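You operate a simulated robot arm through the tools that you are given. There is no shell and no other tool. Be economical: measure what you need, move in short steps, check, and stop when the job is done.

You are at the controls of a simulated two-armed robot. One attempt, no reset.

JOB
Fetch the purple test sieve from the lower shelf of the settling bench and set it on the lower shelf of the preparation bench. Fetch the ochre test puck and set it on the preparation bench. Put the probe brush in the service crate. Open the field bin lid. Do these in any order.

It is judged by the outcome, as a careful person would: the job done as asked, and still so three seconds after it is handed in. It fails if anything else is knocked over, pushed out of place, dropped, spilled or broken. Lids that push on must go on centred and level and be pressed home; caps that screw on are set level and turned clockwise until they are tight.

ROBOT AND FRAMES
Two 7-joint arms with fingered hands on one trunk, on a base that drives. Base frame: it is fixed to the floor where the robot stands at the start and does not move with it; the origin is under the middle of the robot, x ahead of it, y to its left, z up; the surface under the hand at the start is at about z = 760. Readings come in mm, rad, newtons and seconds.
The left shoulder is at the start at [70, 169, 1077], the right one opposite. With the tool pointing down near the work surface each hand reaches from about 280 to 680 mm from the robot's upright axis, wherever it stands, measured 20 degrees to its own side. Places, roughly: field bin lid [-1500, -1300, 900]; lower shelf of the preparation bench [-3100, -1200, 400]; ochre test puck (5x5x4 cm) [500, -600, 800]; preparation bench [-2300, -1200, 800]; probe brush (6x4x6 cm) [-2800, 6300, 400]; service crate (25x17x8 cm) [-5200, 5600, 400]; test sieve [500, -250, 500]. Payload 3.4 kg a hand.
The tool frame of a hand sits at the grasp point between the pads (the TCP): z along the fingers, y along the line on which they close. The tips reach 23 mm beyond it. The gripper opens to 116 mm. The gripper's body begins 65 mm behind the TCP. The gripper is a hand of 4 fingers: y runs from the thumb to the fingers, the wrist lies at [0, 0, -211] in the tool frame, and closing takes about 1.5 s.
Orientation is told as [roll, pitch, yaw] about the base's x, y, z axes, in that order, counted from this pose: with the fingers straight down and closing along the base's y, the tool's x points along the base's -x, its y along +y and its z along -z.

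CONTROLS
- The arms move only by the tool play_rows. It takes "left_series", "right_series" or both (then of equal length, played together; a hand with none holds still); each is a list of rows, each an object of numbers (a shift or turn left out is 0, a gripper value left out holds the last): "jaw": the gripper command, from -1 (shut) to 1 (fully open), values between in proportion; "x", "y", "z": the shift along the tool's x, y, z in mm; "ax", "ay", "az": the turn, a rotation vector about the tool's x, y, z in rad. In form: [{"jaw": .., "x": .., "y": .., "z": .., "ax": .., "ay": .., "az": ..}, ...]. A call has 1 to 8 rows; each row shifts and turns the commanded pose from where the row before left it, along the tool's axes as they then stand. A row lasts 0.2 s, in which the tool goes at most 50 mm and 0.15 rad; a call with a longer step from one row to the next is refused whole, and so is a gripper value outside its range. A pose out of reach is approached as far as the arm can. The call stops where the force on the tool passes 40 N (or 10 N more than at its start, if that is more) or the arm is blocked; 0.2 s more then pass. Each finger travels about 153 mm/s and halts on what it meets, pressing with about 30 N; the grip force reading is that of the motor and also rises with nothing between the fingers. The clock runs only during rows and for 0.2 s after the last one: add rows that do not move to give the fingers time. The reply holds the time, the measured pose of the TCP, the force on the tool along the base axes, the opening and the grip force, in the units named above and with some noise, with the torque about the TCP (base axes, N m) and any sound that the robot's microphone picked up, and new pictures: "show" is both (left out), scene, wrist or none (wrist: the cameras of the hands that moved).
- Cameras (640 x 400 px; columns grow to the right, rows downward): "scene" is now at [121, -30.7, 1287.5]; the picture's right is [-0.40, -0.92, -0.00], its down [-0.69, 0.30, -0.66] and it looks along [0.61, -0.27, -0.75] (base axes); focal length 261 px, centre (320, 200). "left" rides on the left gripper at [-69, 1, -90] in its tool frame; the picture's right is [-0.01, -1.00, 0.00], its down [0.79, -0.01, -0.61] and it looks along [0.61, -0.01, 0.79] (tool axes); focal length 251 px, centre (320, 200). "right" rides on the right gripper at [68, 1, -90] in its tool frame; the picture's right is [-0.01, 1.00, 0.00], its down [-0.80, -0.01, -0.61] and it looks along [-0.61, -0.01, 0.80] (tool axes); focal length 251 px, centre (320, 200). There is no depth. A picture from a camera that has moved, and an enlarged one, comes with that camera's place and axes in the base frame and with its lens.
- slide_trunk(by): slides the trunk up (or, below 0, down) by that many mm; the arms and the scene camera ride with it, the base frame stays. It gives what a move gives, with no picture.
- base_move(legs): drives the robot by 1 to 6 legs, each [ahead, left, turn to the left] in mm, mm and rad, along the robot's own axes; the way and the turn of a leg run together, so that a leg with both is an arc; at most 1500 mm and 3.142 rad a leg. The arms and the cameras ride along, it lands a little off, and it stops where it bumps. It gives what a move gives, and a new picture of the scene camera.
- set_grasp(shape, hand): the hand has 4 fingers and takes this shape, open, in about a second: jaw (thumb against the fingers, like two jaws); tri (thumb and two fingers); tip (a fingertip pinch); poke (one finger out to press); point (the index stretched); flat (the hand flat); cup (the hand cupped); fist (a fist). The gripper value then closes the fingers along that shape, each until it touches; the sizes above hold for jaw. It gives what a move gives, with no picture.
- turn_head(pan, tilt): turns the head with the scene camera to pan (to the left, within 1.501 rad either way) and tilt (down, from -0.506 to 1.204), counted from straight ahead of the robot. It gives what a move gives, and a new picture of the scene camera.
- zoom(camera, box): a new picture of the part [left, top, right, bottom] of that camera's present view, enlarged. No time passes.
- job_done(): hands the job in; it is judged then, once.

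Go step by step. Nothing tells you exact positions but the pictures and the camera data: compare them with the known pose of the tool, close in by small moves and look again before you grip or let go. The budget is 165 turns and 260 pictures, counting those below and the enlarged ones. Unless the task says otherwise, let go and move clear before handing in, and close with one line.

The tools are called as a command line: name --argument value ..., lists and objects as JSON in quotes. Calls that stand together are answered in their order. play_rows: Moves the arms, as the interface text tells. Its arguments: {"type":"object","properties":{"left_series":{"type":"array"},"right_series":{"type":"array"},"show":{"type":"string","enum":["both","scene","wrist","none"]}},"required":[]} The other tools are called the same way: slide_trunk (by) slides the trunk up or down; set_grasp (shape, hand) gives the hand a shape; base_move (legs) drives the base; turn_head (pan, tilt) turns the head that bears the scene camera; zoom (camera, box) takes an enlarged picture of a part of a camera's view; job_done () hands the job in.

At the start:

```text
time_s: 0.0
left_position: [467.5, -34.5, 1037.9]
left_ee_rot: [0.0, 0.0, 0.0]
left_ft_force: [-0.2, 0.5, -0.3]
left_ft_torque: [0.0, 0.02, -0.04]
left_finger_gap: 116.0
left_gripper_force: 0.0
left_shape: jaw
right_position: [360.9, -458.3, 995.0]
right_ee_rot: [0.001, 0.0, 0.0]
right_ft_force: [0.3, 0.0, -0.1]
right_ft_torque: [0.0, -0.02, 0.02]
right_finger_gap: 116.0
right_gripper_force: 0.0
right_shape: jaw
trunk travel left (down, up): [-584.0, 356.0]
robot x, y, heading: [-0.2, -1.5, -0.007]
head pan, tilt: [-0.412, 0.846]
```

scene: 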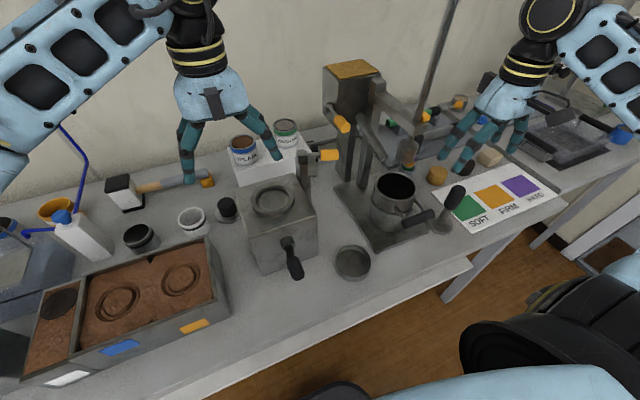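
right: 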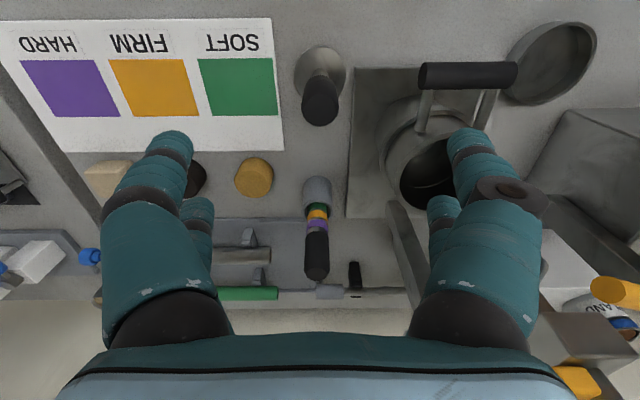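
left: 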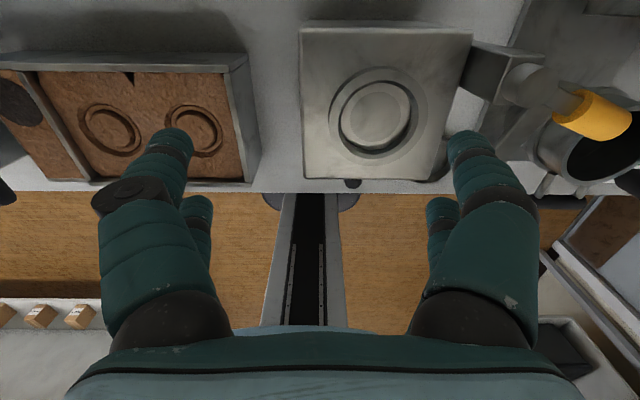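

I see the ochre disc near the colour card on the right of the bench. I'll look closer before gripping anything.

zoom --camera "scene" --box '[380, 80, 580, 240]'

turn_head --pan -0.9 --tilt 0.8

```text
2.50 times, centred on (480, 160) of scene
camera zoom: at [121.0, -30.7, 1287.5], right [-0.4, -0.92, 0.0], down [-0.69, 0.3, -0.66], along [0.61, -0.27, -0.75], focal length 653 px, centre (-80, 300)
```

zoom: 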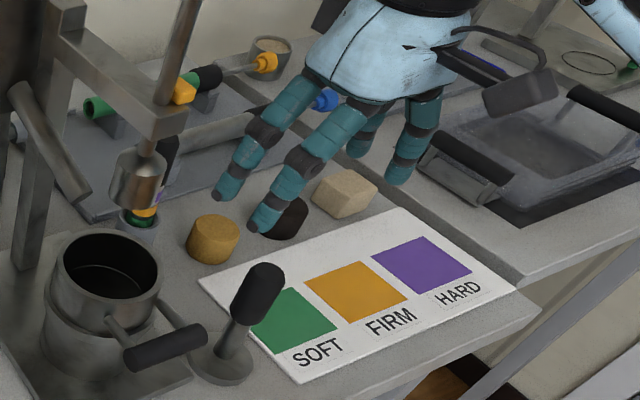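

```text
time_s: 0.9
left_position: [467.7, -33.5, 1037.7]
left_ee_rot: [0.0, -0.001, 0.001]
left_ft_force: [0.3, -0.2, 0.3]
left_ft_torque: [-0.04, 0.0, -0.01]
left_finger_gap: 115.8
left_gripper_force: 0.0
left_shape: jaw
right_position: [360.3, -455.9, 994.2]
right_ee_rot: [0.0, -0.001, -0.001]
right_ft_force: [0.3, 0.5, -0.3]
right_ft_torque: [0.03, -0.01, 0.04]
right_finger_gap: 115.7
right_gripper_force: 0.0
right_shape: jaw
trunk travel left (down, up): [-584.0, 356.0]
robot x, y, heading: [-2.2, 3.1, -0.004]
head pan, tilt: [-0.901, 0.799]
camera scene: at [99.4, -62.5, 1291.2], right [-0.78, -0.62, 0.0], down [-0.45, 0.56, -0.7], along [0.43, -0.55, -0.72], focal length 261 px, centre (320, 200)
```

scene: 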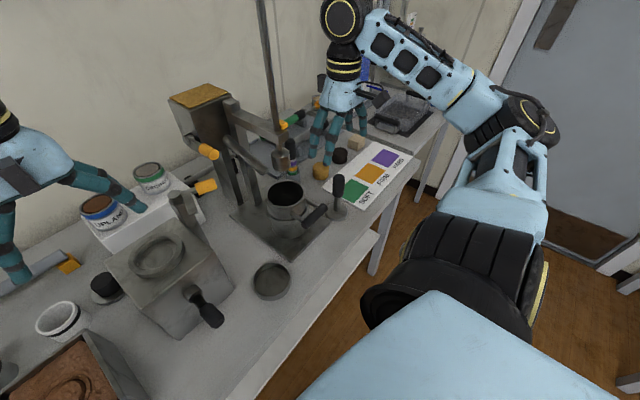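

Ochre puck is near (473, -550). I'll bring the right hand above it, first sideways away from the press, then forward, and look.

play_rows --right_series '[{"y": -47}, {"y": -47}, {"x": -40}, {"x": -40}, {"x": -10, "z": 40}, {}]' --show "wrist"

```text
time_s: 2.3
left_position: [467.4, -33.0, 1037.0]
left_ee_rot: [0.0, 0.002, -0.001]
left_ft_force: [0.7, -0.4, -0.2]
left_ft_torque: [0.01, 0.0, 0.02]
left_finger_gap: 115.6
left_gripper_force: 0.1
left_shape: jaw
right_position: [450.3, -551.0, 953.4]
right_ee_rot: [-0.002, 0.0, 0.0]
right_ft_force: [0.2, 0.6, 0.1]
right_ft_torque: [-0.05, -0.01, 0.02]
right_finger_gap: 116.0
right_gripper_force: 0.0
right_shape: jaw
trunk travel left (down, up): [-584.0, 356.0]
robot x, y, heading: [-1.3, -1.0, -0.001]
head pan, tilt: [-0.901, 0.799]
camera right: at [382.7, -550.0, 1044.0], right [0.01, 1.0, 0.0], down [0.79, -0.01, 0.61], along [0.61, -0.01, -0.79], focal length 251 px, centre (320, 200)
```

right: 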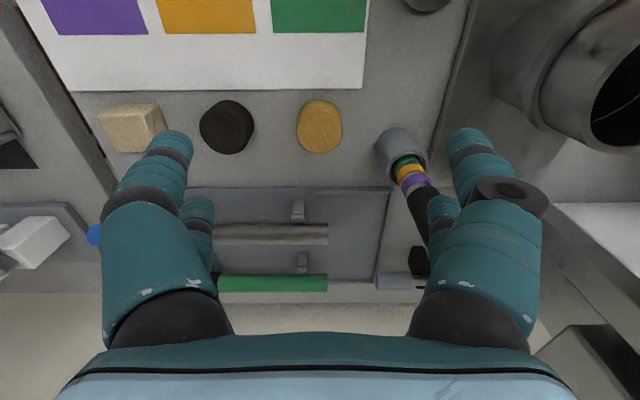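

The puck is at about (481, -551), with the banded tool holder on one side and the black puck on the other. I'll turn the hand about 50° so the fingers clear both, centre it and half open it.

play_rows --right_series '[{"x": -31, "jaw": 0.5}, {"az": -0.145}, {"az": -0.145}, {"az": -0.145}, {"az": -0.145}, {"az": -0.145}, {"az": -0.145, "z": 40}, {}]' --show "wrist"

```text
time_s: 4.1
left_position: [468.0, -31.9, 1037.7]
left_ee_rot: [0.0, -0.001, 0.0]
left_ft_force: [-0.6, 0.7, 0.5]
left_ft_torque: [-0.04, 0.0, 0.01]
left_finger_gap: 115.9
left_gripper_force: 0.0
left_shape: jaw
right_position: [482.0, -550.4, 913.8]
right_ee_rot: [0.0, 0.0, 0.873]
right_ft_force: [0.1, 0.8, 0.3]
right_ft_torque: [0.0, 0.01, 0.05]
right_finger_gap: 87.1
right_gripper_force: 0.0
right_shape: jaw
trunk travel left (down, up): [-584.0, 356.0]
robot x, y, heading: [1.3, 0.4, 0.001]
head pan, tilt: [-0.901, 0.799]
camera right: at [437.9, -603.0, 1004.0], right [-0.76, 0.65, 0.0], down [0.52, 0.6, 0.61], along [0.39, 0.46, -0.8], focal length 251 px, centre (320, 200)
```

right: 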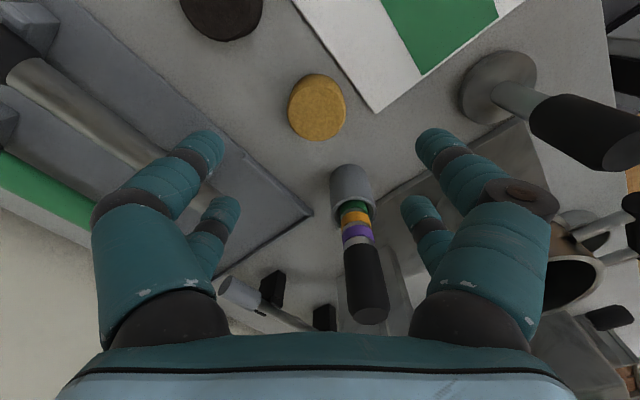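

Aligned on the puck. Going down to z≈790 and gripping.

play_rows --right_series '[{"z": 45, "y": 1, "x": 1}, {"z": 45}, {"z": 33}, {}]' --show "wrist"

```text
time_s: 5.1
left_position: [468.5, -33.1, 1037.9]
left_ee_rot: [0.001, 0.001, 0.001]
left_ft_force: [0.5, 0.3, 0.0]
left_ft_torque: [0.0, 0.02, -0.03]
left_finger_gap: 116.1
left_gripper_force: 0.1
left_shape: jaw
right_position: [481.4, -552.4, 791.3]
right_ee_rot: [0.0, -0.001, 0.872]
right_ft_force: [0.4, -0.5, -0.1]
right_ft_torque: [-0.02, 0.0, 0.0]
right_finger_gap: 87.4
right_gripper_force: 0.1
right_shape: jaw
trunk travel left (down, up): [-584.0, 356.0]
robot x, y, heading: [-0.8, 1.6, 0.001]
head pan, tilt: [-0.901, 0.799]
camera right: at [436.7, -603.9, 880.6], right [-0.76, 0.65, 0.0], down [0.52, 0.6, 0.61], along [0.4, 0.46, -0.8], focal length 251 px, centre (320, 200)
```

right: 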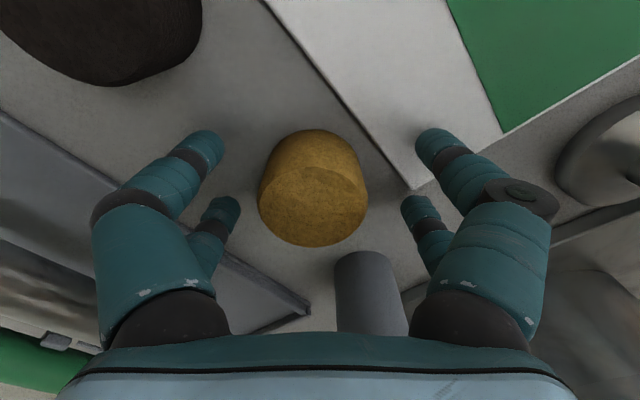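

play_rows --right_series '[{"y": -2, "jaw": -1}, {}, {}, {}, {}, {}, {}]' --show "wrist"

play_rows --right_series '[{"z": -40}, {"z": -45}, {"z": -45}, {"z": -30}, {}]' --show "wrist"

```text
time_s: 6.7
left_position: [467.3, -33.4, 1037.1]
left_ee_rot: [0.001, 0.0, 0.002]
left_ft_force: [0.1, -0.2, -0.5]
left_ft_torque: [-0.01, 0.0, 0.02]
left_finger_gap: 115.9
left_gripper_force: 0.1
left_shape: jaw
right_position: [483.1, -551.9, 791.0]
right_ee_rot: [0.0, 0.0, 0.87]
right_ft_force: [-0.3, 0.4, 0.1]
right_ft_torque: [-0.03, 0.0, 0.01]
right_finger_gap: 27.9
right_gripper_force: 29.8
right_shape: jaw
trunk travel left (down, up): [-584.0, 356.0]
robot x, y, heading: [0.9, 1.9, 0.003]
head pan, tilt: [-0.901, 0.799]
camera right: at [438.4, -605.1, 880.3], right [-0.76, 0.65, 0.0], down [0.52, 0.6, 0.61], along [0.4, 0.46, -0.8], focal length 251 px, centre (320, 200)
```

right: 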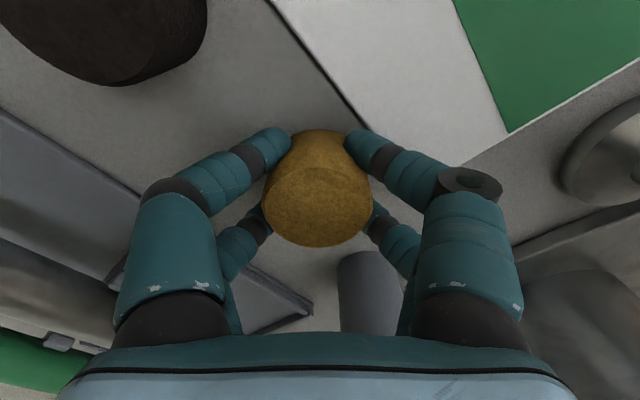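

```text
time_s: 7.9
left_position: [467.8, -33.2, 1037.1]
left_ee_rot: [0.001, -0.001, -0.001]
left_ft_force: [-0.3, 0.4, 0.2]
left_ft_torque: [0.01, 0.02, 0.0]
left_finger_gap: 115.7
left_gripper_force: 0.0
left_shape: jaw
right_position: [482.6, -553.3, 950.8]
right_ee_rot: [0.0, 0.0, 0.871]
right_ft_force: [-0.7, 0.5, -1.1]
right_ft_torque: [0.02, 0.01, -0.02]
right_finger_gap: 27.4
right_gripper_force: 29.3
right_shape: jaw
trunk travel left (down, up): [-584.0, 356.0]
robot x, y, heading: [-2.2, 1.8, -0.004]
head pan, tilt: [-0.901, 0.799]
camera right: at [438.6, -605.8, 1040.6], right [-0.76, 0.65, 0.0], down [0.52, 0.6, 0.61], along [0.39, 0.46, -0.8], focal length 251 px, centre (320, 200)
```

right: 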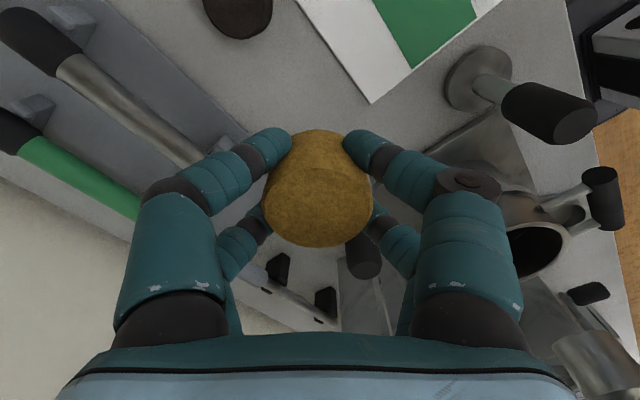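

The puck is held. I'll back away from the bench straight and look at the lower shelf.

base_move --legs '[[-600, 0, 0]]'

turn_head --pan -0.2 --tilt 0.75

```text
time_s: 11.3
left_position: [-125.0, -32.7, 1036.5]
left_ee_rot: [-0.001, -0.001, 0.004]
left_ft_force: [-0.2, 0.3, 0.2]
left_ft_torque: [0.03, -0.01, 0.01]
left_finger_gap: 116.2
left_gripper_force: 0.0
left_shape: jaw
right_position: [-110.1, -552.8, 950.8]
right_ee_rot: [0.001, 0.0, 0.873]
right_ft_force: [-0.7, 0.6, -1.0]
right_ft_torque: [-0.04, 0.0, -0.02]
right_finger_gap: 27.0
right_gripper_force: 29.6
right_shape: jaw
trunk travel left (down, up): [-584.0, 356.0]
robot x, y, heading: [-590.0, -2.1, 0.003]
head pan, tilt: [-0.901, 0.799]
camera scene: at [-494.5, -63.6, 1291.2], right [-0.78, -0.62, 0.0], down [-0.45, 0.56, -0.7], along [0.43, -0.54, -0.72], focal length 261 px, centre (320, 200)
```

scene: 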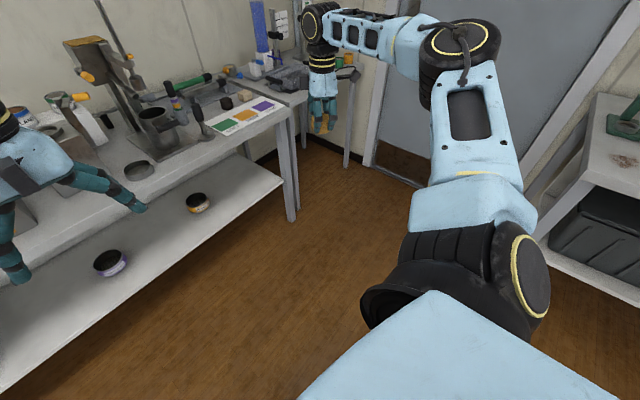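

```text
time_s: 12.4
left_position: [-127.0, -33.4, 1038.7]
left_ee_rot: [0.0, 0.001, 0.003]
left_ft_force: [1.7, -0.2, 0.3]
left_ft_torque: [-0.02, -0.01, -0.02]
left_finger_gap: 116.0
left_gripper_force: 0.0
left_shape: jaw
right_position: [-108.4, -552.4, 950.4]
right_ee_rot: [0.0, 0.001, 0.874]
right_ft_force: [-0.7, 0.0, -0.9]
right_ft_torque: [-0.03, 0.01, 0.01]
right_finger_gap: 27.2
right_gripper_force: 30.2
right_shape: jaw
trunk travel left (down, up): [-584.0, 356.0]
robot x, y, heading: [-595.1, 0.4, 0.002]
head pan, tilt: [-0.201, 0.75]
camera scene: at [-463.7, -16.8, 1295.2], right [-0.2, -0.98, 0.0], down [-0.67, 0.13, -0.73], along [0.72, -0.14, -0.68], focal length 261 px, centre (320, 200)
```

scene: 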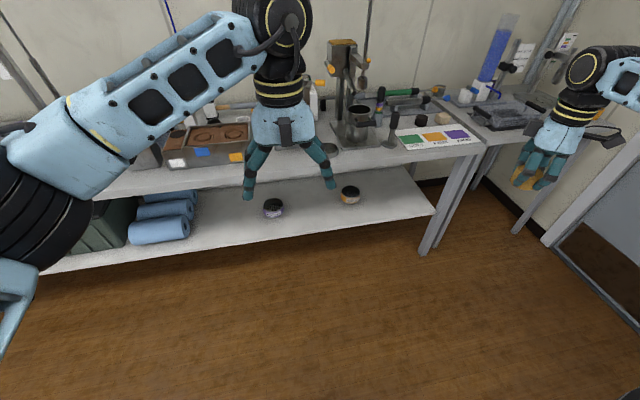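

zoom --camera "scene" --box '[220, 130, 440, 268]'

```text
2.90 times, centred on (330, 199) of scene
camera zoom: at [-463.7, -16.8, 1295.2], right [-0.2, -0.98, 0.0], down [-0.67, 0.13, -0.73], along [0.72, -0.14, -0.68], focal length 757 px, centre (291, 203)
```

zoom: 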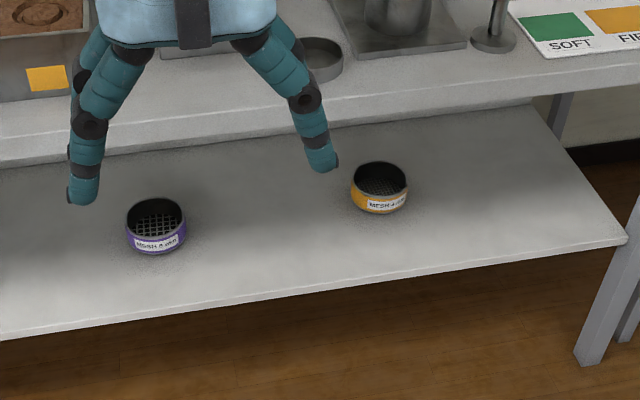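

The purple sieve (MESH label) is on the lower shelf near (370, 25), just under the bench front; the orange one sits to its right. I'll lower the trunk, keep the right hand back and high, and tilt the left hand to point forward-down.

slide_trunk --by -330

play_rows --left_series '[{"ay": -0.145}, {"ay": -0.145}, {"ay": -0.145}, {"ay": -0.145}, {"ay": -0.145}, {"ay": -0.06}, {}, {}]' --right_series '[{"z": -45}, {"z": -45}, {"z": -45, "az": 0.1}, {"z": -45, "az": 0.145}, {"az": 0.145}, {"az": 0.145}, {"az": 0.145}, {"az": 0.145}]' --show "both"

```text
time_s: 15.6
left_position: [-127.4, -32.9, 707.1]
left_ee_rot: [0.0, 0.001, 0.003]
left_ft_force: [-0.8, -0.3, 0.0]
left_ft_torque: [-0.01, 0.0, 0.02]
left_finger_gap: 116.0
left_gripper_force: 0.0
left_shape: jaw
right_position: [-109.5, -554.1, 620.4]
right_ee_rot: [-0.001, 0.0, 0.875]
right_ft_force: [-0.4, -1.7, -1.0]
right_ft_torque: [0.0, -0.01, 0.01]
right_finger_gap: 27.5
right_gripper_force: 30.0
right_shape: jaw
trunk travel left (down, up): [-254.0, 686.0]
robot x, y, heading: [-596.8, -0.9, 0.004]
head pan, tilt: [-0.201, 0.75]
```

```text
time_s: 17.4
left_position: [-127.0, -31.9, 707.3]
left_ee_rot: [0.0, -0.784, 0.004]
left_ft_force: [0.0, 0.6, -0.4]
left_ft_torque: [0.01, 0.01, 0.02]
left_finger_gap: 116.1
left_gripper_force: 0.0
left_shape: jaw
right_position: [-111.3, -547.3, 797.3]
right_ee_rot: [0.0, 0.0, 0.047]
right_ft_force: [0.3, 0.3, -0.3]
right_ft_torque: [0.01, 0.0, 0.0]
right_finger_gap: 27.0
right_gripper_force: 29.7
right_shape: jaw
right hand out of reach, approached as far as the arm can: row 4
trunk travel left (down, up): [-254.0, 686.0]
robot x, y, heading: [-595.5, -2.0, 0.003]
head pan, tilt: [-0.201, 0.75]
camera scene: at [-463.8, -16.6, 965.2], right [-0.2, -0.98, 0.0], down [-0.67, 0.13, -0.73], along [0.72, -0.14, -0.68], focal length 261 px, centre (320, 200)
camera right: at [-178.9, -550.4, 887.5], right [-0.04, 1.0, 0.0], down [0.79, 0.03, 0.61], along [0.61, 0.02, -0.8], focal length 251 px, centre (320, 200)
camera left: at [-141.5, -32.4, 819.7], right [0.01, -1.0, 0.01], down [-0.99, -0.01, -0.13], along [0.13, 0.0, -0.99], focal length 251 px, centre (320, 200)
```

scene: 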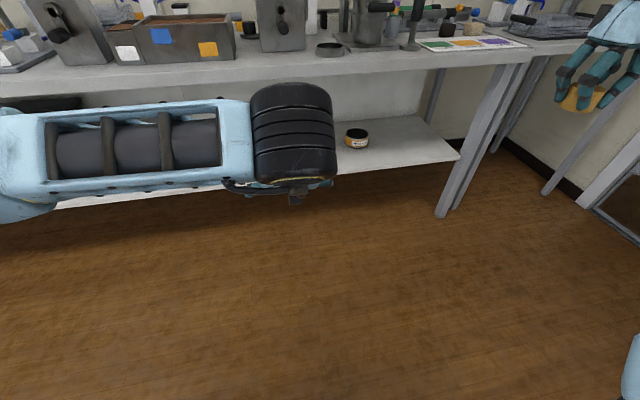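
right: 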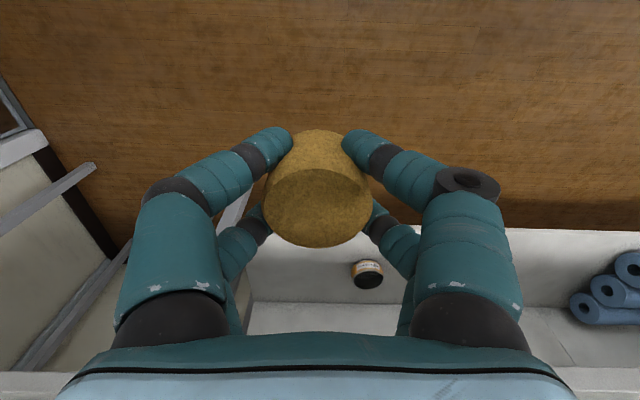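
left: 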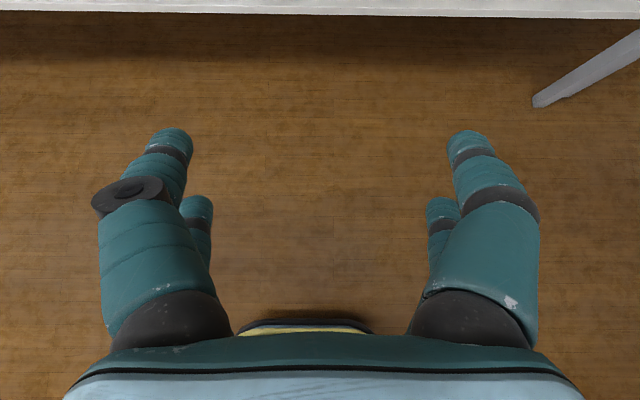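

Triangulation gives the shelf at z≈420 and the purple sieve near (430, 30). I'll draw both arms in and then shift the base.

play_rows --left_series '[{"x": 38, "y": 18.5, "z": 7.7}, {"x": 38, "y": 18.5, "z": 7.7}, {"x": 38, "y": 18.5, "z": 7.7}, {"x": 38, "y": 18.5, "z": 7.7}, {"x": 38, "y": 18.5, "z": 7.7}, {"x": 38, "y": 18.5, "z": 7.7}, {"x": 38, "y": 18.5, "z": 7.7}, {}]' --right_series '[{"x": 45}, {"x": 45}, {"x": 45}, {"x": 45}, {"z": -40}, {"z": -40}, {}, {}]' --show "none"

base_move --legs '[[450, -70, 0]]'

```text
time_s: 19.2
left_position: [-261.5, 75.2, 468.8]
left_ee_rot: [0.0, -0.782, 0.004]
left_ft_force: [0.5, 0.3, 0.5]
left_ft_torque: [0.01, -0.02, 0.02]
left_finger_gap: 115.7
left_gripper_force: 0.0
left_shape: jaw
left hand out of reach, approached as far as the arm can: row 5, 6, 7
right_position: [-291.8, -556.2, 878.1]
right_ee_rot: [0.0, 0.0, 0.049]
right_ft_force: [0.2, -0.2, -0.7]
right_ft_torque: [-0.01, 0.01, 0.0]
right_finger_gap: 25.7
right_gripper_force: 29.7
right_shape: jaw
trunk travel left (down, up): [-254.0, 686.0]
robot x, y, heading: [-594.2, -2.3, 0.004]
head pan, tilt: [-0.201, 0.75]
```

```text
time_s: 22.0
left_position: [191.9, 9.0, 470.5]
left_ee_rot: [0.002, -0.785, 0.008]
left_ft_force: [0.1, 0.0, 0.2]
left_ft_torque: [-0.01, -0.02, 0.02]
left_finger_gap: 116.0
left_gripper_force: 0.0
left_shape: jaw
right_position: [166.0, -624.0, 877.8]
right_ee_rot: [-0.001, 0.0, 0.05]
right_ft_force: [0.3, -0.5, -0.9]
right_ft_torque: [-0.01, 0.01, 0.02]
right_finger_gap: 25.9
right_gripper_force: 30.2
right_shape: jaw
trunk travel left (down, up): [-254.0, 686.0]
robot x, y, heading: [-138.2, -68.4, 0.007]
head pan, tilt: [-0.201, 0.75]
camera scene: at [-8.6, -83.2, 965.2], right [-0.19, -0.98, 0.0], down [-0.67, 0.13, -0.73], along [0.72, -0.14, -0.68], focal length 261 px, centre (320, 200)
```

scene: 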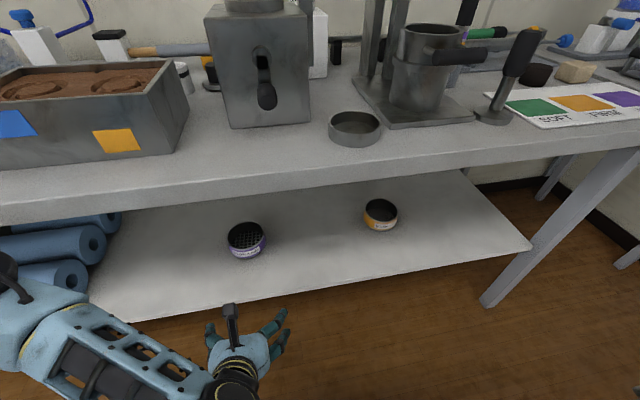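

play_rows --left_series '[{"x": -10, "y": 12}]' --show "wrist"

zoom --camera "scene" --box '[170, 180, 330, 280]'

```text
time_s: 22.4
left_position: [204.1, 15.5, 472.0]
left_ee_rot: [0.002, -0.786, 0.007]
left_ft_force: [-0.4, 0.8, 0.2]
left_ft_torque: [0.0, -0.01, 0.02]
left_finger_gap: 116.0
left_gripper_force: 0.0
left_shape: jaw
left hand out of reach, approached as far as the arm can: row 1
right_position: [166.0, -623.4, 879.3]
right_ee_rot: [0.001, 0.0, 0.053]
right_ft_force: [-0.6, -0.9, -1.1]
right_ft_torque: [-0.03, 0.01, -0.02]
right_finger_gap: 25.6
right_gripper_force: 29.9
right_shape: jaw
trunk travel left (down, up): [-254.0, 686.0]
robot x, y, heading: [-141.7, -68.2, 0.005]
head pan, tilt: [-0.201, 0.75]
camera left: at [188.7, 15.7, 584.3], right [0.02, -1.0, 0.0], down [-0.99, -0.02, -0.13], along [0.13, 0.0, -0.99], focal length 251 px, centre (320, 200)
```

left: 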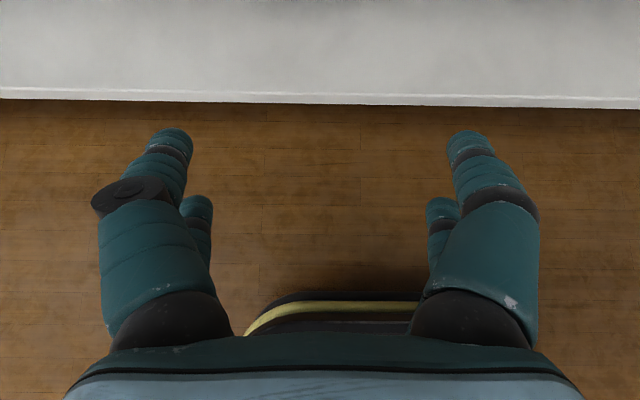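

```text
4.00 times, centred on (250, 230) of scene
camera zoom: at [-8.9, -83.1, 965.2], right [-0.19, -0.98, 0.0], down [-0.67, 0.13, -0.73], along [0.72, -0.14, -0.68], focal length 1044 px, centre (600, 80)
```

zoom: 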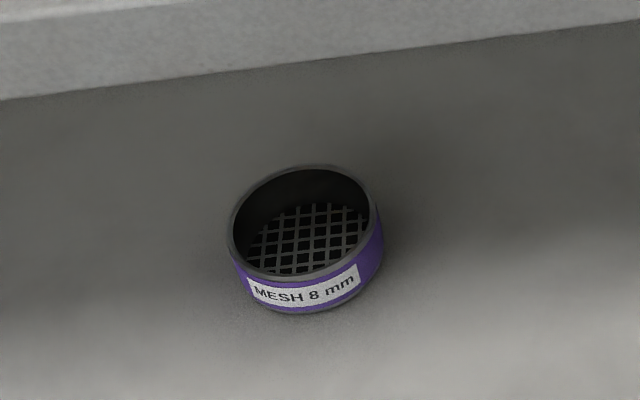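

play_rows --left_series '[{"x": -42, "y": 3, "z": 19}, {"x": -42, "y": 3, "z": 19}, {"x": -42, "y": 2, "z": 20}, {}]' --show "wrist"

```text
time_s: 23.4
left_position: [333.7, 23.3, 519.9]
left_ee_rot: [0.003, -0.785, 0.007]
left_ft_force: [0.1, -0.5, -0.1]
left_ft_torque: [0.04, 0.01, -0.02]
left_finger_gap: 116.0
left_gripper_force: 0.0
left_shape: jaw
right_position: [167.0, -622.6, 876.5]
right_ee_rot: [0.0, -0.001, 0.053]
right_ft_force: [0.4, 0.2, -0.7]
right_ft_torque: [-0.03, 0.01, 0.02]
right_finger_gap: 25.6
right_gripper_force: 30.4
right_shape: jaw
trunk travel left (down, up): [-254.0, 686.0]
robot x, y, heading: [-140.8, -65.4, 0.004]
head pan, tilt: [-0.201, 0.75]
camera left: at [319.7, 24.5, 632.7], right [0.01, -1.0, 0.01], down [-0.99, -0.01, -0.13], along [0.13, 0.0, -0.99], focal length 251 px, centre (320, 200)
```

left: 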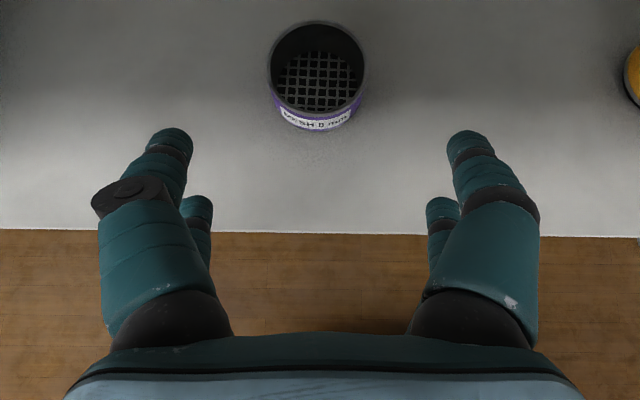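

The shelf is at about z=350 and the purple sieve at about (483, 28), ~100 mm wide with the rim near z=400. I'll steepen the left hand to 60° and move it over the sieve to check alignment.

play_rows --left_series '[{"ay": 0.13}, {"ay": 0.132}, {"x": -23, "y": 1, "z": 27}, {"x": -23, "y": 1, "z": 27}, {"x": -23, "y": 1, "z": 27}, {"x": -23, "y": 1, "z": 27}, {}]' --show "both"

```text
time_s: 25.0
left_position: [468.1, 29.4, 472.0]
left_ee_rot: [-0.001, -0.522, 0.006]
left_ft_force: [0.4, 0.1, 0.2]
left_ft_torque: [0.0, -0.01, -0.02]
left_finger_gap: 115.9
left_gripper_force: 0.2
left_shape: jaw
right_position: [166.1, -623.2, 878.3]
right_ee_rot: [-0.001, -0.002, 0.052]
right_ft_force: [-0.7, -0.3, -1.2]
right_ft_torque: [0.0, 0.01, 0.01]
right_finger_gap: 26.0
right_gripper_force: 30.3
right_shape: jaw
trunk travel left (down, up): [-254.0, 686.0]
robot x, y, heading: [-140.5, -71.7, 0.011]
head pan, tilt: [-0.201, 0.75]
camera scene: at [-8.9, -83.1, 965.2], right [-0.19, -0.98, 0.0], down [-0.67, 0.13, -0.73], along [0.72, -0.14, -0.68], focal length 261 px, centre (320, 200)
camera left: at [483.0, 29.8, 584.6], right [0.02, -1.0, 0.0], down [-0.99, -0.01, 0.13], along [-0.13, -0.01, -0.99], focal length 251 px, centre (320, 200)
```

scene: 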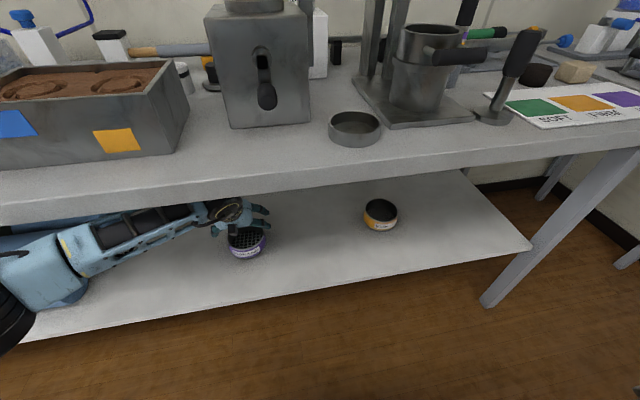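
left: 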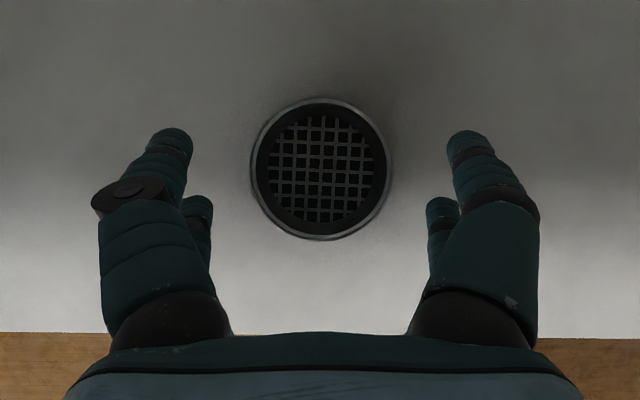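

Camera is directly above the sieve centre (483, 30), TCP aligned in y. Descending around it.

play_rows --left_series '[{"x": 10.5, "z": 25, "jaw": 1}, {"x": 10.5, "z": 25}, {"x": 9, "z": 22}, {}]' --show "wrist"

```text
time_s: 26.0
left_position: [477.7, 29.7, 395.0]
left_ee_rot: [0.002, -0.523, 0.006]
left_ft_force: [-0.9, 0.1, 0.0]
left_ft_torque: [0.02, 0.01, 0.0]
left_finger_gap: 115.9
left_gripper_force: 0.0
left_shape: jaw
right_position: [166.1, -623.0, 877.9]
right_ee_rot: [0.0, 0.0, 0.052]
right_ft_force: [-1.0, 0.2, -1.7]
right_ft_torque: [0.01, 0.02, -0.02]
right_finger_gap: 25.5
right_gripper_force: 29.9
right_shape: jaw
trunk travel left (down, up): [-254.0, 686.0]
robot x, y, heading: [-138.4, -72.1, 0.004]
head pan, tilt: [-0.201, 0.75]
camera left: at [492.4, 30.0, 507.2], right [0.02, -1.0, 0.0], down [-0.99, -0.01, 0.13], along [-0.13, -0.01, -0.99], focal length 251 px, centre (320, 200)
```

left: 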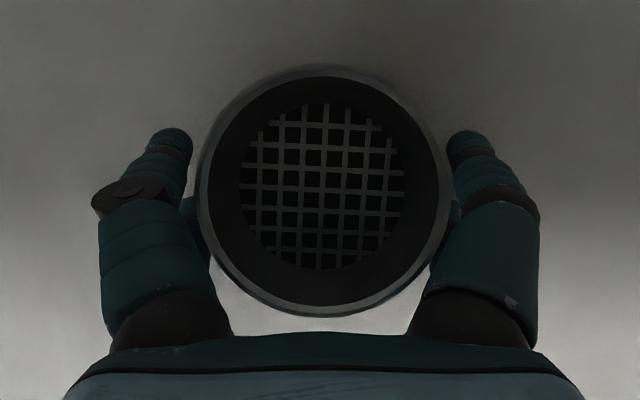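

play_rows --left_series '[{"x": 2, "y": -2, "z": 3.5}, {"jaw": -1}, {}, {}, {}, {}, {}]' --show "wrist"

```text
time_s: 27.6
left_position: [477.1, 27.2, 391.4]
left_ee_rot: [0.002, -0.523, 0.008]
left_ft_force: [-0.6, 0.4, 2.1]
left_ft_torque: [0.01, 0.15, 0.0]
left_finger_gap: 90.2
left_gripper_force: 29.7
left_shape: jaw
right_position: [166.1, -624.0, 878.3]
right_ee_rot: [0.001, 0.0, 0.055]
right_ft_force: [-0.5, -0.2, -1.4]
right_ft_torque: [0.02, 0.01, 0.0]
right_finger_gap: 25.8
right_gripper_force: 30.1
right_shape: jaw
trunk travel left (down, up): [-254.0, 686.0]
robot x, y, heading: [-138.4, -63.4, 0.005]
head pan, tilt: [-0.201, 0.75]
camera left: at [492.4, 28.0, 503.7], right [0.02, -1.0, 0.0], down [-0.99, -0.01, 0.13], along [-0.13, -0.01, -0.99], focal length 251 px, centre (320, 200)
```

left: 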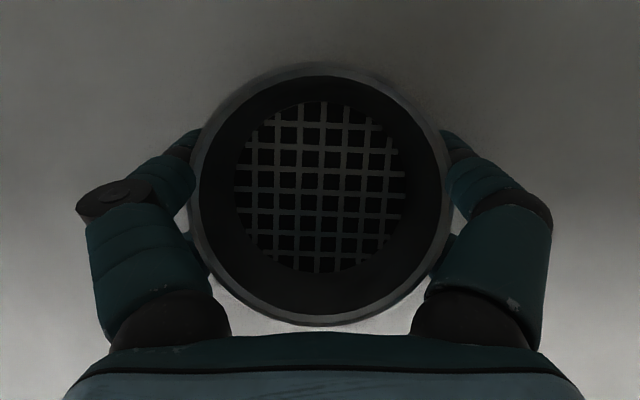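

Gripped. Lift 45 mm and check, then draw straight out from under the bench.

play_rows --left_series '[{"x": -10, "z": -17}, {"x": -12, "z": -20}, {}]' --show "wrist"

base_move --legs '[[-500, 0, 0]]'

```text
time_s: 28.4
left_position: [478.2, 27.2, 434.9]
left_ee_rot: [0.001, -0.521, 0.006]
left_ft_force: [0.7, 0.5, -2.1]
left_ft_torque: [-0.01, 0.0, -0.01]
left_finger_gap: 90.1
left_gripper_force: 30.4
left_shape: jaw
right_position: [166.1, -623.3, 878.0]
right_ee_rot: [0.001, 0.001, 0.053]
right_ft_force: [-0.4, 0.1, -1.4]
right_ft_torque: [-0.03, 0.04, 0.02]
right_finger_gap: 25.8
right_gripper_force: 30.4
right_shape: jaw
trunk travel left (down, up): [-254.0, 686.0]
robot x, y, heading: [-135.6, -70.2, 0.006]
head pan, tilt: [-0.201, 0.75]
camera left: at [492.6, 27.6, 546.5], right [0.02, -1.0, 0.0], down [-0.99, -0.01, 0.13], along [-0.13, -0.01, -0.99], focal length 251 px, centre (320, 200)
```

left: 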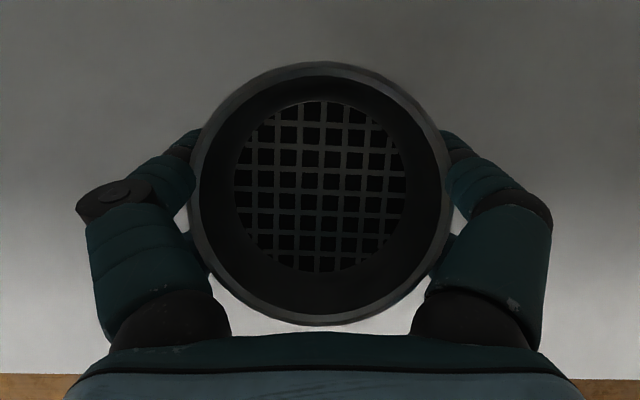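

```text
time_s: 31.3
left_position: [-21.9, 23.9, 433.7]
left_ee_rot: [0.0, -0.524, 0.007]
left_ft_force: [-0.7, 0.4, -0.7]
left_ft_torque: [-0.03, 0.0, 0.02]
left_finger_gap: 90.2
left_gripper_force: 30.0
left_shape: jaw
right_position: [-334.3, -627.5, 878.5]
right_ee_rot: [0.001, 0.0, 0.055]
right_ft_force: [-0.1, -1.0, -1.1]
right_ft_torque: [-0.02, 0.03, 0.01]
right_finger_gap: 25.6
right_gripper_force: 30.0
right_shape: jaw
trunk travel left (down, up): [-254.0, 686.0]
robot x, y, heading: [-640.3, -67.4, 0.009]
head pan, tilt: [-0.201, 0.75]
camera scene: at [-509.3, -86.8, 965.3], right [-0.19, -0.98, 0.0], down [-0.67, 0.13, -0.73], along [0.72, -0.14, -0.68], focal length 261 px, centre (320, 200)
```

scene: 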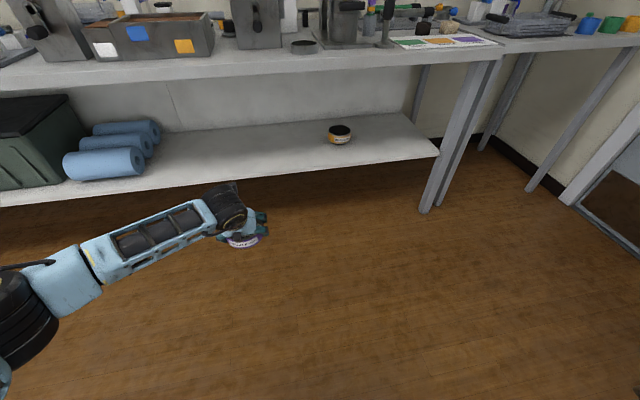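

Both items are held and clear. I'll raise the trunk and look to the right and behind toward the preparation bench.

slide_trunk --by 330

base_move --legs '[[-250, 0, -1.57]]'

turn_head --pan -0.5 --tilt 0.5

```text
time_s: 34.6
left_position: [-22.8, 22.5, 764.5]
left_ee_rot: [0.0, -0.522, 0.009]
left_ft_force: [-0.1, 1.0, -2.0]
left_ft_torque: [0.01, 0.0, 0.0]
left_finger_gap: 90.1
left_gripper_force: 30.1
left_shape: jaw
right_position: [-334.2, -625.1, 1207.8]
right_ee_rot: [0.001, -0.001, 0.053]
right_ft_force: [-0.5, -0.4, -1.0]
right_ft_torque: [0.01, 0.01, 0.01]
right_finger_gap: 25.9
right_gripper_force: 29.7
right_shape: jaw
trunk travel left (down, up): [-584.0, 356.0]
robot x, y, heading: [-636.3, -73.1, 0.007]
head pan, tilt: [-0.201, 0.75]
```

```text
time_s: 38.8
left_position: [-706.7, -530.3, 765.4]
left_ee_rot: [-0.002, -0.523, -1.567]
left_ft_force: [0.6, 0.6, -1.6]
left_ft_torque: [0.03, 0.0, 0.01]
left_finger_gap: 90.1
left_gripper_force: 30.3
left_shape: jaw
right_position: [-1356.6, -216.4, 1207.4]
right_ee_rot: [0.0, 0.001, -1.521]
right_ft_force: [0.2, 0.2, -1.3]
right_ft_torque: [0.03, 0.01, 0.01]
right_finger_gap: 25.7
right_gripper_force: 29.9
right_shape: jaw
trunk travel left (down, up): [-584.0, 356.0]
robot x, y, heading: [-796.4, 83.5, -1.56]
head pan, tilt: [-0.201, 0.75]
cut short: leg 1
camera scene: at [-817.7, -44.0, 1295.2], right [-0.98, 0.2, 0.0], down [0.13, 0.67, -0.73], along [-0.14, -0.72, -0.68], focal length 261 px, centre (320, 200)
```

scene: 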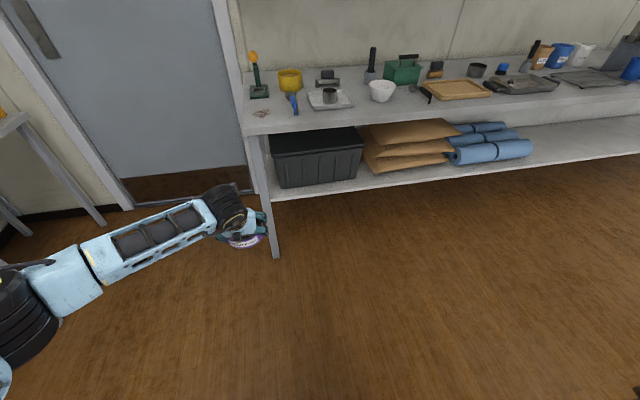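

```text
time_s: 39.6
left_position: [-707.4, -530.9, 764.2]
left_ee_rot: [-0.001, -0.522, -1.566]
left_ft_force: [1.1, 0.0, -1.2]
left_ft_torque: [0.0, -0.01, 0.01]
left_finger_gap: 90.1
left_gripper_force: 29.4
left_shape: jaw
right_position: [-1355.8, -217.3, 1208.3]
right_ee_rot: [0.0, 0.0, -1.522]
right_ft_force: [-0.3, 0.3, -1.5]
right_ft_torque: [-0.01, 0.01, -0.02]
right_finger_gap: 25.4
right_gripper_force: 30.2
right_shape: jaw
trunk travel left (down, up): [-584.0, 356.0]
robot x, y, heading: [-801.2, 87.7, -1.568]
head pan, tilt: [-0.499, 0.499]
camera scene: at [-844.7, -42.9, 1317.1], right [-0.88, 0.47, 0.0], down [0.23, 0.42, -0.88], along [-0.42, -0.77, -0.48], focal length 261 px, centre (320, 200)
```

scene: 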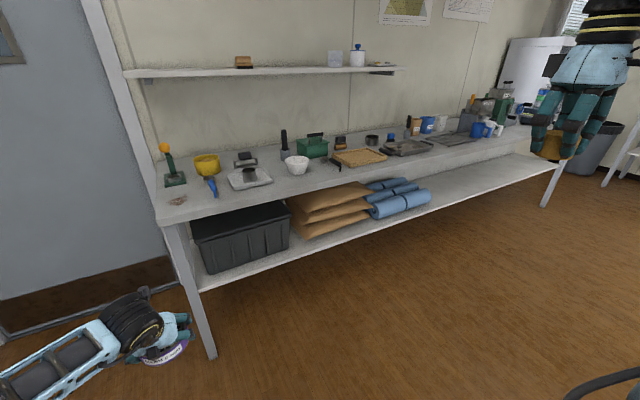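

The preparation bench runs along this wall with free shelf on its right. Zooming to identify things on it.

zoom --camera "scene" --box '[140, 90, 360, 228]'

zoom --camera "scene" --box '[340, 70, 560, 208]'

```text
2.90 times, centred on (250, 159) of scene
camera zoom: at [-844.7, -42.9, 1317.1], right [-0.88, 0.47, 0.0], down [0.23, 0.42, -0.88], along [-0.42, -0.77, -0.48], focal length 757 px, centre (523, 319)
```

zoom: 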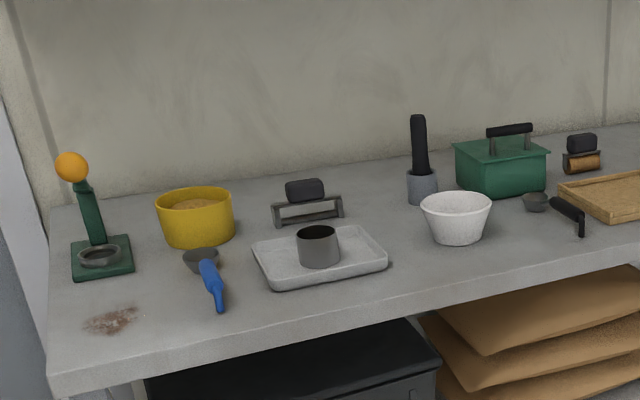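

```text
2.90 times, centred on (450, 139) of scene
camera zoom: at [-844.7, -42.9, 1317.1], right [-0.88, 0.47, 0.0], down [0.23, 0.42, -0.88], along [-0.42, -0.77, -0.48], focal length 757 px, centre (-57, 377)
```

zoom: 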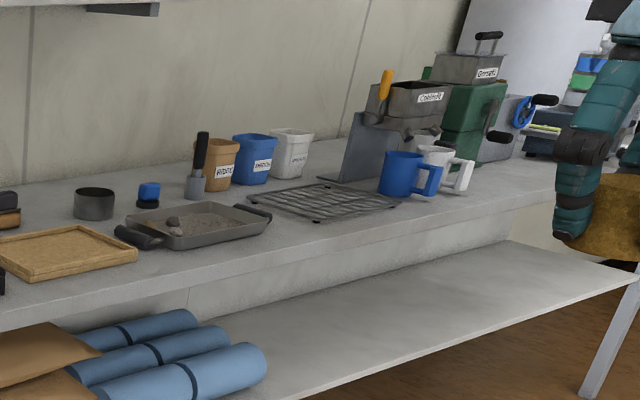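

The field bin is the green box with the handled lid. Before driving along the bench I'll check the floor on the right.

turn_head --pan -1.4 --tilt 0.45

```text
time_s: 40.8
left_position: [-707.5, -530.1, 763.5]
left_ee_rot: [0.0, -0.522, -1.566]
left_ft_force: [0.4, 0.2, -0.5]
left_ft_torque: [-0.02, -0.01, -0.01]
left_finger_gap: 89.8
left_gripper_force: 30.0
left_shape: jaw
right_position: [-1356.3, -216.2, 1206.7]
right_ee_rot: [0.0, 0.001, -1.521]
right_ft_force: [-0.2, 0.4, -1.1]
right_ft_torque: [-0.02, 0.03, 0.01]
right_finger_gap: 25.4
right_gripper_force: 29.8
right_shape: jaw
trunk travel left (down, up): [-584.0, 356.0]
robot x, y, heading: [-800.0, 85.3, -1.568]
head pan, tilt: [-1.4, 0.45]
camera scene: at [-892.1, 21.1, 1321.6], right [-0.18, 0.98, 0.0], down [0.43, 0.08, -0.9], along [-0.89, -0.16, -0.44], focal length 261 px, centre (320, 200)
```

scene: 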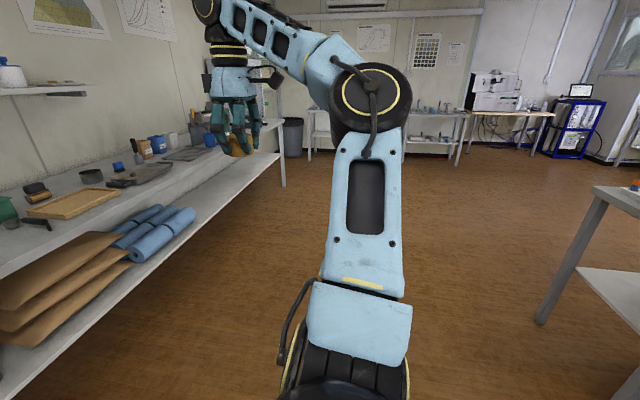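

Floor is clear. Driving along to the free stretch of the bench.

base_move --legs '[[0, -1400, 0], [200, -250, 0]]'

turn_head --pan -0.1 --tilt 0.6

```text
time_s: 49.5
left_position: [-2349.5, -738.6, 763.6]
left_ee_rot: [-0.001, -0.521, -1.569]
left_ft_force: [-0.7, 0.5, -1.2]
left_ft_torque: [0.01, 0.02, 0.01]
left_finger_gap: 90.2
left_gripper_force: 29.9
left_shape: jaw
right_position: [-2998.5, -423.1, 1208.5]
right_ee_rot: [-0.001, 0.0, -1.524]
right_ft_force: [1.0, -0.2, -1.2]
right_ft_torque: [0.02, 0.0, 0.03]
right_finger_gap: 25.3
right_gripper_force: 29.5
right_shape: jaw
trunk travel left (down, up): [-584.0, 356.0]
robot x, y, heading: [-2441.3, -121.2, -1.571]
head pan, tilt: [-1.4, 0.45]
camera scene: at [-2533.0, -186.7, 1321.7], right [-0.17, 0.99, 0.0], down [0.43, 0.08, -0.9], along [-0.89, -0.15, -0.44], focal length 261 px, centre (320, 200)
```

scene: 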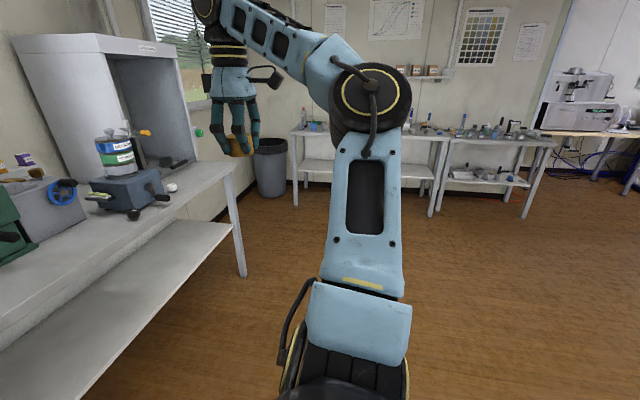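

```text
time_s: 51.0
left_position: [-2349.4, -739.8, 763.6]
left_ee_rot: [0.0, -0.524, -1.569]
left_ft_force: [0.5, 0.8, -0.9]
left_ft_torque: [0.04, -0.02, -0.01]
left_finger_gap: 90.2
left_gripper_force: 29.7
left_shape: jaw
right_position: [-2996.8, -424.8, 1209.1]
right_ee_rot: [-0.001, 0.001, -1.525]
right_ft_force: [0.1, -0.4, -0.2]
right_ft_torque: [0.01, 0.0, -0.02]
right_finger_gap: 25.4
right_gripper_force: 30.0
right_shape: jaw
trunk travel left (down, up): [-584.0, 356.0]
robot x, y, heading: [-2441.8, -121.6, -1.569]
head pan, tilt: [-0.099, 0.6]
camera scene: at [-2451.2, -258.8, 1308.1], right [-1.0, 0.1, 0.0], down [0.06, 0.56, -0.82], along [-0.08, -0.82, -0.57], focal length 261 px, centre (320, 200)
```

scene: 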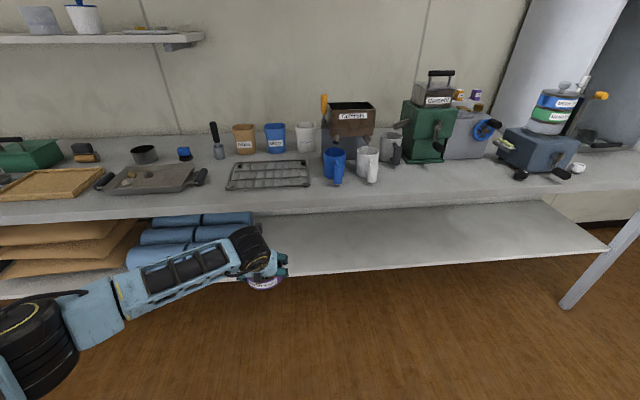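

Good free bench space between the white mug and the front edge, and a free shelf below. I'll draw the left hand up and back and bring the right hand ahead of the robot.

play_rows --left_series '[{"x": 16.5, "z": -42.6}, {"x": 16.5, "z": -42.6}, {"x": 16.5, "z": -42.6}, {"x": 16.5, "z": -42.6}, {"x": 16.5, "z": -42.6}, {"x": 16.5, "z": -42.6}, {"x": 16.5, "z": -42.6}, {}]' --right_series '[{"x": -20, "y": 40, "z": 18}, {"x": -20, "y": 40, "z": 18}, {"x": -20, "y": 40, "z": 18}, {"x": -20, "y": 40, "z": 18}, {"x": -20, "y": 40, "z": 18}, {"x": -20, "y": 40, "z": 18}, {"x": -20, "y": 40, "z": 18}, {"x": -20, "y": 40, "z": 18}]' --show "none"

base_move --legs '[[350, -220, 0]]'

```text
time_s: 52.8
left_position: [-2348.6, -491.0, 964.4]
left_ee_rot: [-0.002, -0.522, -1.569]
left_ft_force: [1.3, -0.5, -1.8]
left_ft_torque: [-0.01, 0.02, 0.01]
left_finger_gap: 89.8
left_gripper_force: 30.0
left_shape: jaw
right_position: [-2668.1, -570.1, 1062.4]
right_ee_rot: [-0.002, 0.002, -1.524]
right_ft_force: [0.1, 1.1, -1.2]
right_ft_torque: [0.01, 0.03, -0.01]
right_finger_gap: 24.6
right_gripper_force: 29.8
right_shape: jaw
trunk travel left (down, up): [-584.0, 356.0]
robot x, y, heading: [-2442.9, -122.9, -1.571]
head pan, tilt: [-0.099, 0.6]
```

```text
time_s: 55.3
left_position: [-2569.6, -842.1, 963.9]
left_ee_rot: [0.002, -0.521, -1.567]
left_ft_force: [-0.5, -0.2, -1.4]
left_ft_torque: [0.07, 0.02, 0.02]
left_finger_gap: 89.6
left_gripper_force: 30.1
left_shape: jaw
right_position: [-2888.8, -920.8, 1063.3]
right_ee_rot: [0.0, -0.001, -1.521]
right_ft_force: [0.0, 0.1, -0.9]
right_ft_torque: [0.02, 0.0, 0.01]
right_finger_gap: 24.4
right_gripper_force: 30.3
right_shape: jaw
trunk travel left (down, up): [-584.0, 356.0]
robot x, y, heading: [-2659.9, -473.0, -1.568]
head pan, tilt: [-0.099, 0.6]
camera scene: at [-2670.7, -612.2, 1308.1], right [-1.0, 0.1, 0.0], down [0.05, 0.56, -0.82], along [-0.08, -0.82, -0.57], focal length 261 px, centre (320, 200)
```

scene: 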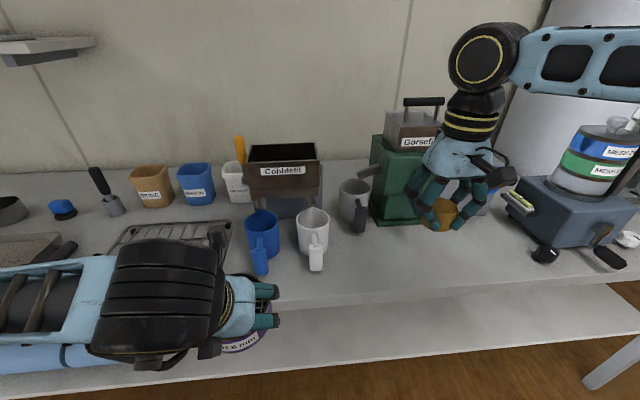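

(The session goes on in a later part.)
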